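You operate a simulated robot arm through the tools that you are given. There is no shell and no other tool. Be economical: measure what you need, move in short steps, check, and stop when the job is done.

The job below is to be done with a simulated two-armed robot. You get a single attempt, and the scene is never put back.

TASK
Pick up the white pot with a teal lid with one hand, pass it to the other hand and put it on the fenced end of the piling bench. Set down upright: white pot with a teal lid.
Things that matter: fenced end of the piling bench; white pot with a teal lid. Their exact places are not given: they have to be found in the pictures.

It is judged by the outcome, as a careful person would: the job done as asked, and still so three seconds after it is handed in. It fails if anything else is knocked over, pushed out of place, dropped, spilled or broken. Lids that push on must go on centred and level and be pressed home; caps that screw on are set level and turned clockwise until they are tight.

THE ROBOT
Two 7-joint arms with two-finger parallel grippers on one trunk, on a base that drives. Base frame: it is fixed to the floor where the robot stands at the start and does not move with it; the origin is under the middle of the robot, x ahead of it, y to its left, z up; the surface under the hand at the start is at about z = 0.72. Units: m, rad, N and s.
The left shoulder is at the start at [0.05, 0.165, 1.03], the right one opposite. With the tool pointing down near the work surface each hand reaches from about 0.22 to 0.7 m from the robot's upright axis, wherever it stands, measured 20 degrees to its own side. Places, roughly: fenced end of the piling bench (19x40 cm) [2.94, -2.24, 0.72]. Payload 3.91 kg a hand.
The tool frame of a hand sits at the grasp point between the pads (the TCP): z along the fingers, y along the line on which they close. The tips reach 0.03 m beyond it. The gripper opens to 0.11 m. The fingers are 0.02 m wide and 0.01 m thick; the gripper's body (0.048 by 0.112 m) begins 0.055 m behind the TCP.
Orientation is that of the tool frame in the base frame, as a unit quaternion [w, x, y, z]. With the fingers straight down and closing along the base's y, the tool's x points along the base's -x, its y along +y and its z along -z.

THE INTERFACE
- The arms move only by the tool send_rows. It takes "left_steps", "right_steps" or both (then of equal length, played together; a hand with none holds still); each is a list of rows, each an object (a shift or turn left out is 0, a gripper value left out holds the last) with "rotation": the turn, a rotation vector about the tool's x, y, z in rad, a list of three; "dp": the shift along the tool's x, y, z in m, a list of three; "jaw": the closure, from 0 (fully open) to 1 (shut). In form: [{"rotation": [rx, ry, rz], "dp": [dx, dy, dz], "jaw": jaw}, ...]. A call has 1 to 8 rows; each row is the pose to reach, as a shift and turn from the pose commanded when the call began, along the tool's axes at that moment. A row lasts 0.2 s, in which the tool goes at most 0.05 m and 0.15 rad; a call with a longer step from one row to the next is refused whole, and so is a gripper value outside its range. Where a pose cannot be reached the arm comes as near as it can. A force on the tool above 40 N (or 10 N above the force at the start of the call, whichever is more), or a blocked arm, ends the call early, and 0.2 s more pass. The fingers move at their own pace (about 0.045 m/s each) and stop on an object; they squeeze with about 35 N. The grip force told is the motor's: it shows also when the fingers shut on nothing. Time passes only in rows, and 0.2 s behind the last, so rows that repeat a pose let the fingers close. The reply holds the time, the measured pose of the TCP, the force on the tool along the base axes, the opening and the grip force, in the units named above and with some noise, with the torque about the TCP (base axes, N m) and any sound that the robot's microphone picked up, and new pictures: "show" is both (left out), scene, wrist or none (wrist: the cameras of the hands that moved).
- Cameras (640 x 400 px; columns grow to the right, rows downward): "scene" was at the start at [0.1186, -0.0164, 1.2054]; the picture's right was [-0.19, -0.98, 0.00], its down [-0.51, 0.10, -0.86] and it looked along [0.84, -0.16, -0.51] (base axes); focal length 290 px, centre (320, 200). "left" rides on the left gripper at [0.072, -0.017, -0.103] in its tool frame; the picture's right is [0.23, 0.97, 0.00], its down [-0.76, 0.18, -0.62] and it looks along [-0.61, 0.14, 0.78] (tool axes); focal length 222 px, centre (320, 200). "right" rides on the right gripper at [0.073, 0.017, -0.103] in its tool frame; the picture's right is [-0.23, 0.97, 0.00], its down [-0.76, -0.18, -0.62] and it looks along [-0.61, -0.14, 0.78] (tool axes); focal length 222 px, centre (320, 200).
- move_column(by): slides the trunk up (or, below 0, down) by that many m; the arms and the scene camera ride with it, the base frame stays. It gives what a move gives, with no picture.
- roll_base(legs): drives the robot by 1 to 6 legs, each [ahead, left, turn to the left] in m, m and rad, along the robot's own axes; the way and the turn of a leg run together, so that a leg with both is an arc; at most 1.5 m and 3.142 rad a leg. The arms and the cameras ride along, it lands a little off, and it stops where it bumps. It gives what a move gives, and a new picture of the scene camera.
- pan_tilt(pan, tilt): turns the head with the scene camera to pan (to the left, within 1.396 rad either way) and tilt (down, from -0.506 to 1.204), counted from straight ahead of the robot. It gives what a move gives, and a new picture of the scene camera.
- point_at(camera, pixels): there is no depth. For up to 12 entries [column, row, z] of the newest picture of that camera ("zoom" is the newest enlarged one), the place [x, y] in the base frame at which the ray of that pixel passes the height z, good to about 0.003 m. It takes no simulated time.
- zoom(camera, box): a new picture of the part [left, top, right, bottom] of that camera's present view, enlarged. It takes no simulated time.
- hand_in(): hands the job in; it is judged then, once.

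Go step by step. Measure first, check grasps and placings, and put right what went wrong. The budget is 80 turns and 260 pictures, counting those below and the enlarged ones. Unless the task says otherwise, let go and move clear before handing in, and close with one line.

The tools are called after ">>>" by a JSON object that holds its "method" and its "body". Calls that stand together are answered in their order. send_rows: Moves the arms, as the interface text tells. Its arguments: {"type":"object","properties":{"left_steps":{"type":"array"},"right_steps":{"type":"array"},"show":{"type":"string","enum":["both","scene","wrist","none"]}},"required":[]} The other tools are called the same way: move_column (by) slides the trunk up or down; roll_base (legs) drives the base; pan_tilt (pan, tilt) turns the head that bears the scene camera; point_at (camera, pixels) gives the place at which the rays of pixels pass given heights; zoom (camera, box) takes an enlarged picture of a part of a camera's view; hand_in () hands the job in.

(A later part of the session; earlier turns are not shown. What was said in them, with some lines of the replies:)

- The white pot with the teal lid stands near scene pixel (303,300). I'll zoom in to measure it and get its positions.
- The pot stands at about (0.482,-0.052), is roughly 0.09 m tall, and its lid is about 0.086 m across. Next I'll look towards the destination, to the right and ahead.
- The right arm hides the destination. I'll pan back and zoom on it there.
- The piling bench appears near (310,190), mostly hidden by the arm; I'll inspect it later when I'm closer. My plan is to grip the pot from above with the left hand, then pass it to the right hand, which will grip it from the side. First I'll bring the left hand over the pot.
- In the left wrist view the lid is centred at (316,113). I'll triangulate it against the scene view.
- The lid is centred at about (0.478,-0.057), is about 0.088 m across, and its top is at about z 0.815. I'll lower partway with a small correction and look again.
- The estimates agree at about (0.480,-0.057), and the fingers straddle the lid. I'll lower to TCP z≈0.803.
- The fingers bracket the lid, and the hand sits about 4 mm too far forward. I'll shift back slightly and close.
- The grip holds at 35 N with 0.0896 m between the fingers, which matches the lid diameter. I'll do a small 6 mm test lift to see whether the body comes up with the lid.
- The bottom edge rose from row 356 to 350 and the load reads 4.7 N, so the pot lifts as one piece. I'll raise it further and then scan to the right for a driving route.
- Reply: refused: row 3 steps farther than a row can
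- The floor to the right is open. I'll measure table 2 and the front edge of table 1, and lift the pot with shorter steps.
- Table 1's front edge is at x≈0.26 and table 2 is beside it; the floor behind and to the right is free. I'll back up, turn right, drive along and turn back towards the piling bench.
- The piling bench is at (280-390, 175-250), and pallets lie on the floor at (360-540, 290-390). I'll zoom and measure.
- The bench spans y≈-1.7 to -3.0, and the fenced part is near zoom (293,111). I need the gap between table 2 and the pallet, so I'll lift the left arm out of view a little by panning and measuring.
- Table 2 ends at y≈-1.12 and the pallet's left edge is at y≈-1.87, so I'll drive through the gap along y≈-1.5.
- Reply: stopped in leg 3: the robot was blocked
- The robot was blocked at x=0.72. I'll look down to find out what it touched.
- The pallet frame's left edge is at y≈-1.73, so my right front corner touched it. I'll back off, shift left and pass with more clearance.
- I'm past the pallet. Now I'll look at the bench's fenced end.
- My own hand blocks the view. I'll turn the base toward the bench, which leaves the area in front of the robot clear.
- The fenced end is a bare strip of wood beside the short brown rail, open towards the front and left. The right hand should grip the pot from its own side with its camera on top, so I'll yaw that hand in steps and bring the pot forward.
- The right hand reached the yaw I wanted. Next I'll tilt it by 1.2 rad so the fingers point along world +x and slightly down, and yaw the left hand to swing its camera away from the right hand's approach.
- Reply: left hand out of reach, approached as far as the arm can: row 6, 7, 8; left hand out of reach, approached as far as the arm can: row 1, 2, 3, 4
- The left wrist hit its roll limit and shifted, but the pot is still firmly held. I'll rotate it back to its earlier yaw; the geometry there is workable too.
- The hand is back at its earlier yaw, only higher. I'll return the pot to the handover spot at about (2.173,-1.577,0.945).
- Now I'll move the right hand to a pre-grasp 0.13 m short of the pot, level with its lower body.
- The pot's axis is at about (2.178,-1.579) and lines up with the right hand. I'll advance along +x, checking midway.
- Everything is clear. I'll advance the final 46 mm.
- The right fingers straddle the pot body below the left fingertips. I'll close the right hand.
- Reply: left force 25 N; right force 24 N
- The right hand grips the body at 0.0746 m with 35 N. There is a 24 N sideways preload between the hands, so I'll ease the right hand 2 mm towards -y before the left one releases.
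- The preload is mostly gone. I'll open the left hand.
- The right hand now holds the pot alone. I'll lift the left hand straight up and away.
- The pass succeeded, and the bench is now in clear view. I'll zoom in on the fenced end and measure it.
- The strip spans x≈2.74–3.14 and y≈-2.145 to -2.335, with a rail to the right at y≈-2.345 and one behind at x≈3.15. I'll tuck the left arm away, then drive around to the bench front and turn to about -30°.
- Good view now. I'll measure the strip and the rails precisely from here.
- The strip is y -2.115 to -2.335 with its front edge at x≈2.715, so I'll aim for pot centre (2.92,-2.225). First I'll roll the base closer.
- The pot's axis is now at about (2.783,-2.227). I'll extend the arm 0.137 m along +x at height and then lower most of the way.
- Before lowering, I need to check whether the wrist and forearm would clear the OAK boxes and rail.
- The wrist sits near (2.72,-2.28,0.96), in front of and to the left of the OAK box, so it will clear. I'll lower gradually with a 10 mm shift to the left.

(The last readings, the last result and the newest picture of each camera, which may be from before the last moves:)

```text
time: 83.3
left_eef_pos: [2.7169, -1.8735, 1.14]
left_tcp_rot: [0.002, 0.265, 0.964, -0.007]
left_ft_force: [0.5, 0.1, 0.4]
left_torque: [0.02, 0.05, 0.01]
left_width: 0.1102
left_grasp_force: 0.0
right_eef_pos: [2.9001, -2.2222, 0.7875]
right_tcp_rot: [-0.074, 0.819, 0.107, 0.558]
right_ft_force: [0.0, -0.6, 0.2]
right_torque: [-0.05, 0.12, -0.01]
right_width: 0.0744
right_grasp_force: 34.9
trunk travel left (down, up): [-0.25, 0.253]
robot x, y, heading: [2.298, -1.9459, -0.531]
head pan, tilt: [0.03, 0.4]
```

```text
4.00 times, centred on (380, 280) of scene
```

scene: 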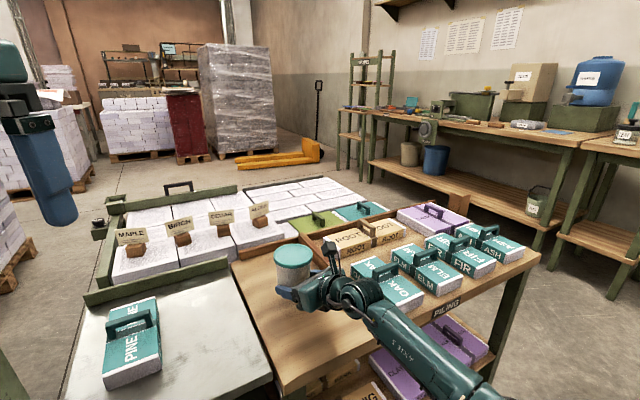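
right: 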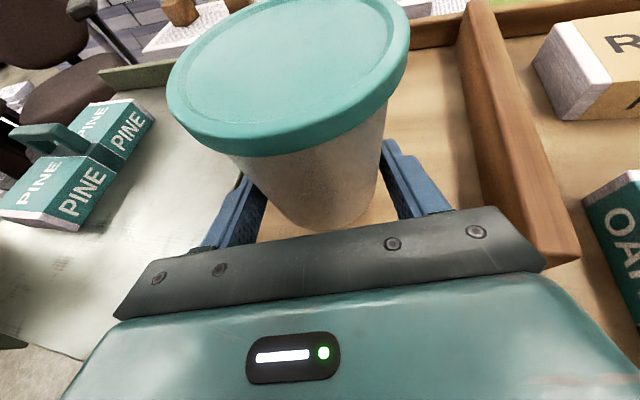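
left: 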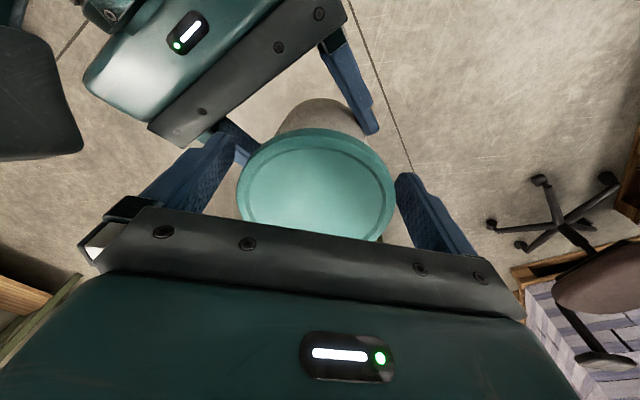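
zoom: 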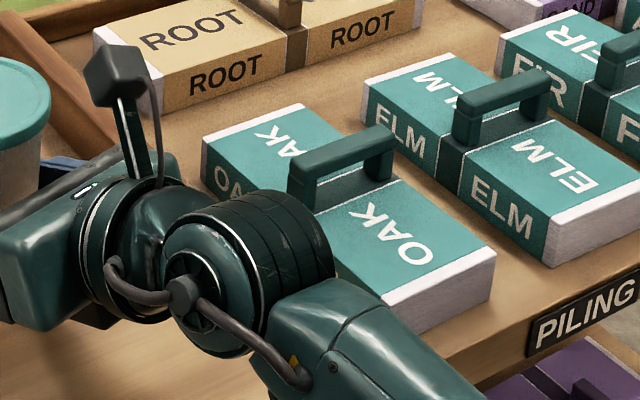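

OAK's left side is at y≈-2.378 and my wrist drum ends near -2.33, so it's clear. I'll lower 34 mm more, leaving about 7 mm.

>>> {"method": "send_rows", "body": {"right_steps": [{"dp": [-0.0106, 0, 0.0042], "jaw": 1}, {"dp": [-0.0211, 0, 0.0083], "jaw": 1}, {"dp": [-0.0317, 0, 0.0125], "jaw": 1}, {"dp": [-0.0317, 0, 0.0125], "jaw": 1}], "show": "scene"}}

>>> {"method": "zoom", "body": {"camera": "scene", "box": [250, 220, 410, 320]}}

```text
time: 84.3
left_eef_pos: [2.7168, -1.8738, 1.1399]
left_tcp_rot: [0.001, 0.265, 0.964, -0.007]
left_ft_force: [-0.1, -0.4, 0.4]
left_torque: [-0.01, -0.02, 0.01]
left_width: 0.1101
left_grasp_force: 0.0
right_eef_pos: [2.8994, -2.2238, 0.7529]
right_tcp_rot: [-0.075, 0.819, 0.108, 0.558]
right_ft_force: [0.2, -0.1, -0.2]
right_torque: [0.0, 0.09, 0.0]
right_width: 0.0743
right_grasp_force: 35.2
trunk travel left (down, up): [-0.25, 0.253]
robot x, y, heading: [2.2993, -1.9457, -0.532]
head pan, tilt: [0.03, 0.4]
```

scene: 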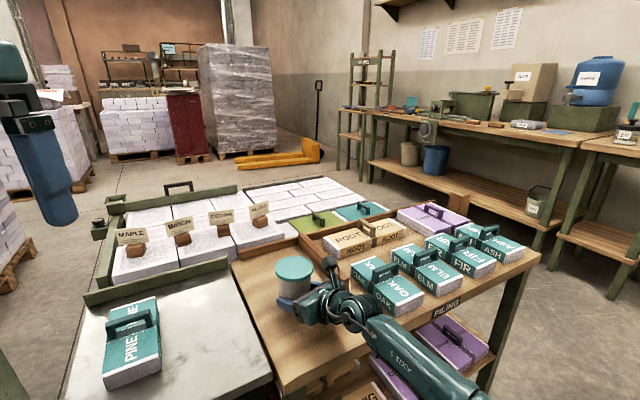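

```text
4.00 times, centred on (330, 270) of scene
```

zoom: 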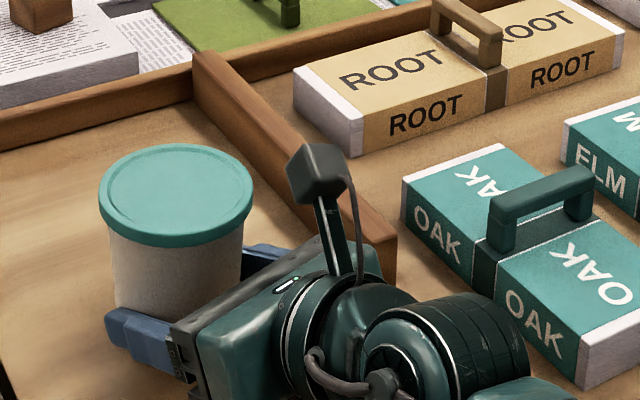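

About 6 mm remain. I'll creep down, watching the force.

>>> {"method": "send_rows", "body": {"right_steps": [{"dp": [-0.0019, 0, 0.0007], "jaw": 1}, {"dp": [-0.0037, 0, 0.0015], "jaw": 1}, {"dp": [-0.0047, 0, 0.0018], "jaw": 1}, {"dp": [-0.0047, 0, 0.0018], "jaw": 1}], "show": "none"}}

```text
time: 85.3
left_eef_pos: [2.7161, -1.8743, 1.14]
left_tcp_rot: [0.002, 0.265, 0.964, -0.007]
left_ft_force: [-0.5, 0.2, 0.6]
left_torque: [0.04, 0.0, -0.01]
left_width: 0.1099
left_grasp_force: 0.1
right_eef_pos: [2.9001, -2.2234, 0.7482]
right_tcp_rot: [-0.074, 0.819, 0.107, 0.558]
right_ft_force: [-0.2, 0.0, 0.5]
right_torque: [-0.02, 0.09, 0.04]
right_width: 0.074
right_grasp_force: 34.8
trunk travel left (down, up): [-0.25, 0.253]
robot x, y, heading: [2.3008, -1.9452, -0.535]
head pan, tilt: [0.03, 0.4]
```

>>> {"method": "send_rows", "body": {"right_steps": [{"dp": [-0.0009, 0, 0.0004], "jaw": 1}, {"dp": [-0.0019, 0, 0.0007], "jaw": 1}, {"dp": [-0.0019, 0, 0.0007], "jaw": 1}], "show": "none"}}

>>> {"method": "zoom", "body": {"camera": "scene", "box": [260, 240, 340, 300]}}

```text
time: 86.1
left_eef_pos: [2.7176, -1.8746, 1.1401]
left_tcp_rot: [0.003, 0.266, 0.964, -0.007]
left_ft_force: [-0.1, -0.4, -0.2]
left_torque: [-0.01, 0.0, 0.0]
left_width: 0.1099
left_grasp_force: 0.0
right_eef_pos: [2.9002, -2.2223, 0.7483]
right_tcp_rot: [-0.074, 0.819, 0.107, 0.558]
right_ft_force: [0.4, -1.3, -0.5]
right_torque: [-0.17, 0.03, -0.02]
right_width: 0.0743
right_grasp_force: 35.3
trunk travel left (down, up): [-0.25, 0.253]
robot x, y, heading: [2.2992, -1.9485, -0.528]
head pan, tilt: [0.03, 0.4]
```

```text
6.67 times, centred on (300, 270) of scene
```

zoom: 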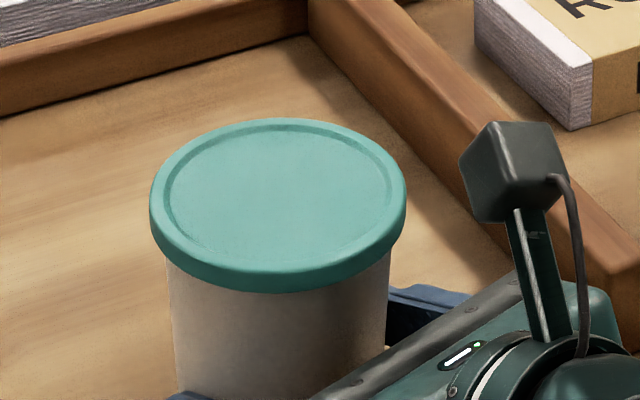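

>>> {"method": "send_rows", "body": {"right_steps": [{"dp": [-0.0009, 0, 0.0004], "jaw": 1}, {"dp": [-0.0019, 0, 0.0007], "jaw": 1}, {"dp": [-0.0019, 0, 0.0007], "jaw": 1}], "show": "wrist"}}

```text
time: 86.9
left_eef_pos: [2.7157, -1.8742, 1.1411]
left_tcp_rot: [0.003, 0.265, 0.964, -0.006]
left_ft_force: [0.0, 0.9, 0.5]
left_torque: [0.01, 0.03, -0.01]
left_width: 0.11
left_grasp_force: 0.1
right_eef_pos: [2.9001, -2.2212, 0.7485]
right_tcp_rot: [-0.073, 0.818, 0.106, 0.56]
right_ft_force: [-0.6, -2.1, 9.1]
right_torque: [-0.36, 0.08, 0.0]
right_width: 0.0742
right_grasp_force: 35.0
trunk travel left (down, up): [-0.25, 0.253]
robot x, y, heading: [2.3007, -1.9485, -0.531]
head pan, tilt: [0.03, 0.4]
```

right: 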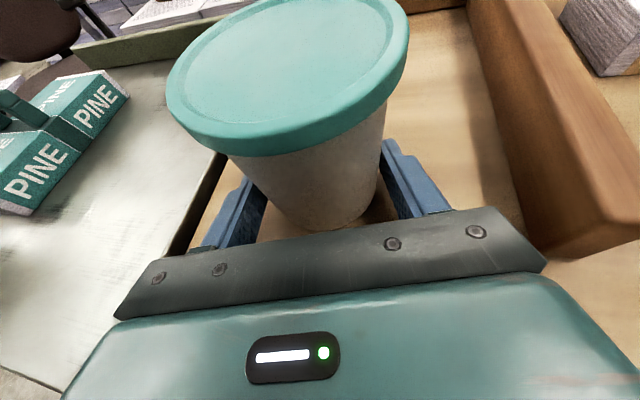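

Contact: 9 N upward at z 0.7485, so the pot is standing on the bench. I'll open the right hand gently.

>>> {"method": "send_rows", "body": {"right_steps": [{"jaw": 0.25}, {"jaw": 0.1}, {"jaw": 0}, {"jaw": 0}, {"jaw": 0}], "show": "both"}}

>>> {"method": "zoom", "body": {"camera": "scene", "box": [250, 220, 410, 320]}}

```text
time: 88.1
left_eef_pos: [2.7163, -1.8747, 1.1405]
left_tcp_rot: [0.002, 0.266, 0.964, -0.007]
left_ft_force: [-0.9, 0.2, -0.1]
left_torque: [0.02, -0.01, -0.03]
left_width: 0.1098
left_grasp_force: 0.1
right_eef_pos: [2.8992, -2.2213, 0.7445]
right_tcp_rot: [-0.074, 0.82, 0.107, 0.558]
right_ft_force: [-0.6, 0.5, -0.1]
right_torque: [0.01, 0.01, -0.04]
right_width: 0.1101
right_grasp_force: 0.0
trunk travel left (down, up): [-0.25, 0.253]
robot x, y, heading: [2.2993, -1.9433, -0.532]
head pan, tilt: [0.03, 0.4]
```

scene: 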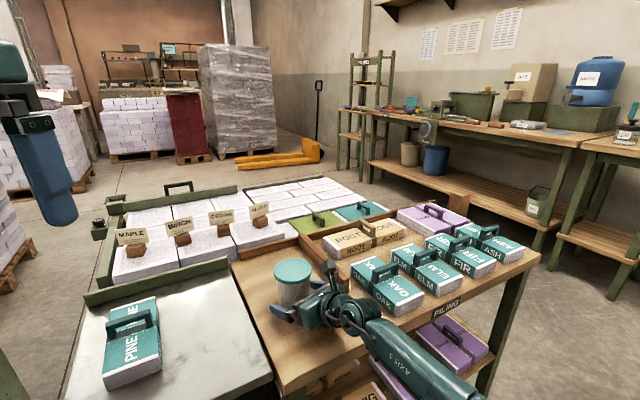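
right: 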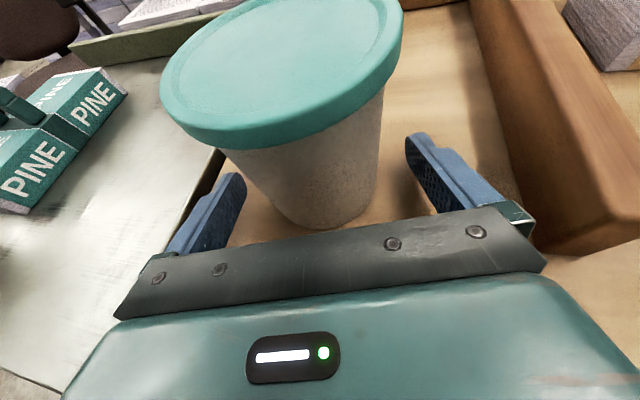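

```text
4.00 times, centred on (330, 270) of scene
```

zoom: 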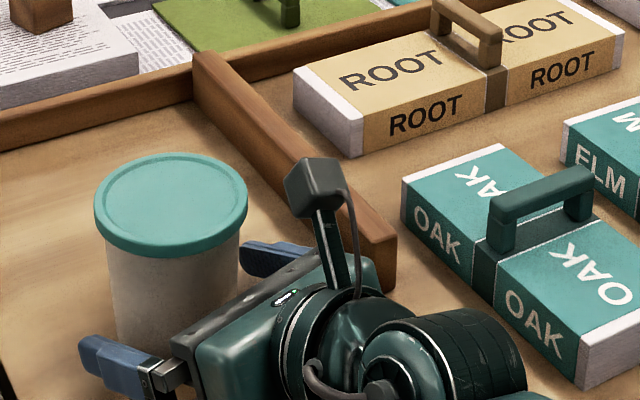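

The pot stands upright and free. I'll retreat backwards along the fingers, which also rises slightly.

>>> {"method": "send_rows", "body": {"right_steps": [{"dp": [0, 0, -0.03]}, {"dp": [0, 0, -0.06]}, {"dp": [0, 0, -0.1]}, {"dp": [0.03, 0, -0.13]}, {"dp": [0.07, 0, -0.14]}, {"dp": [0.11, 0, -0.14]}, {"dp": [0.11, 0, -0.14]}], "show": "both"}}

>>> {"method": "zoom", "body": {"camera": "scene", "box": [220, 200, 400, 310]}}

```text
time: 89.7
left_eef_pos: [2.7158, -1.8741, 1.1402]
left_tcp_rot: [0.002, 0.265, 0.964, -0.008]
left_ft_force: [0.2, -0.2, -0.7]
left_torque: [0.0, 0.01, -0.01]
left_width: 0.11
left_grasp_force: 0.2
right_eef_pos: [2.8122, -2.2432, 0.9008]
right_tcp_rot: [-0.073, 0.82, 0.106, 0.558]
right_ft_force: [-0.2, -0.6, 0.0]
right_torque: [-0.03, 0.01, -0.02]
right_width: 0.1102
right_grasp_force: 0.1
trunk travel left (down, up): [-0.25, 0.253]
robot x, y, heading: [2.3025, -1.9456, -0.528]
head pan, tilt: [0.03, 0.4]
```

scene: 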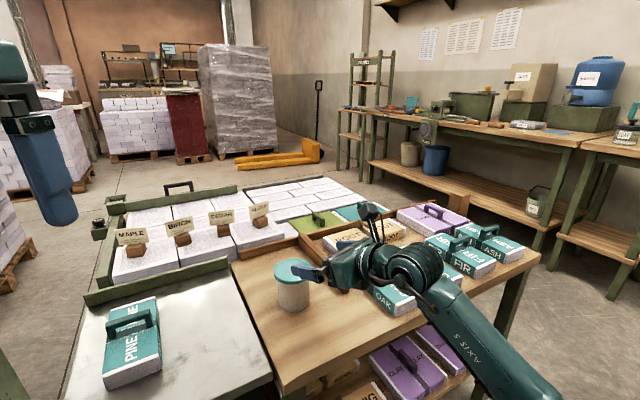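
right: 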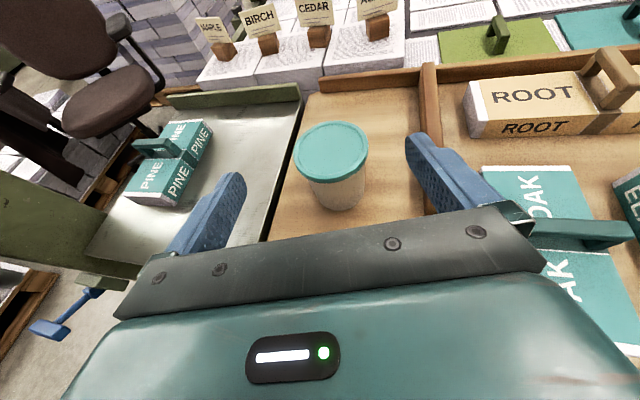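

```text
3.56 times, centred on (310, 255) of scene
```

zoom: 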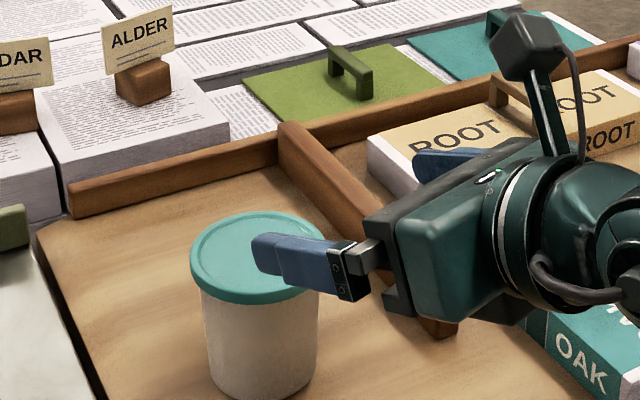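

The pot stands upright inside the fenced strip, and the boxes and rails are undisturbed. I'll back the robot off a little and check once more.

>>> {"method": "roll_base", "body": {"legs": [[-0.2, -0.06, 0]]}}

>>> {"method": "zoom", "body": {"camera": "scene", "box": [220, 170, 420, 295]}}

>>> {"method": "point_at", "body": {"camera": "zoom", "pixels": [[320, 200, 0.72]]}}

```text
time: 91.4
left_eef_pos: [2.5147, -1.8235, 1.1404]
left_tcp_rot: [0.003, 0.264, 0.965, -0.007]
left_ft_force: [0.3, 0.6, -1.4]
left_torque: [-0.02, -0.02, 0.02]
left_width: 0.11
left_grasp_force: 0.0
right_eef_pos: [2.6113, -2.1921, 0.9006]
right_tcp_rot: [-0.074, 0.819, 0.108, 0.559]
right_ft_force: [0.3, -0.7, -0.5]
right_torque: [0.02, -0.01, 0.01]
right_width: 0.1102
right_grasp_force: 0.1
trunk travel left (down, up): [-0.25, 0.253]
robot x, y, heading: [2.0967, -1.8985, -0.527]
head pan, tilt: [0.03, 0.4]
```

scene: 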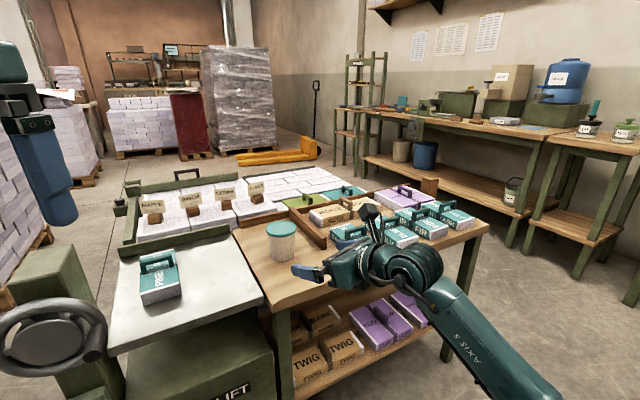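

```text
3.20 times, centred on (320, 232) of scene
```

zoom: 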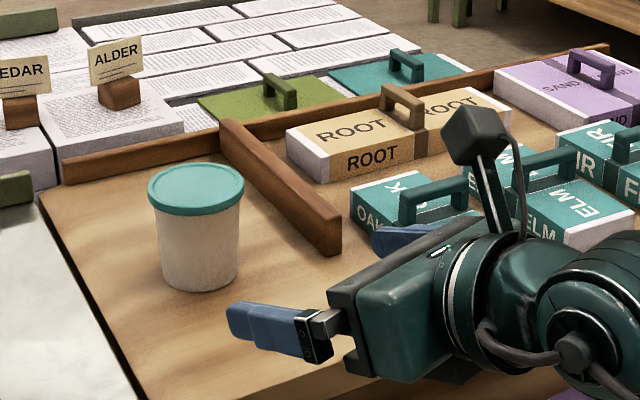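

```text
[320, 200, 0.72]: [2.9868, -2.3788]
```

The pot stands upright on the fenced end, clear of both rails, with both hands away and everything else in place. I'm handing in.

>>> {"method": "hand_in", "body": {}}

```text
The job is handed in.
```

The left hand picked up the white pot with the teal lid and passed it to the right hand. The right hand set it upright on the fenced end of the piling bench. On the way the base bumped something, probably the pallet frame on the floor. It did not look moved, but I had no earlier close view to compare it with.
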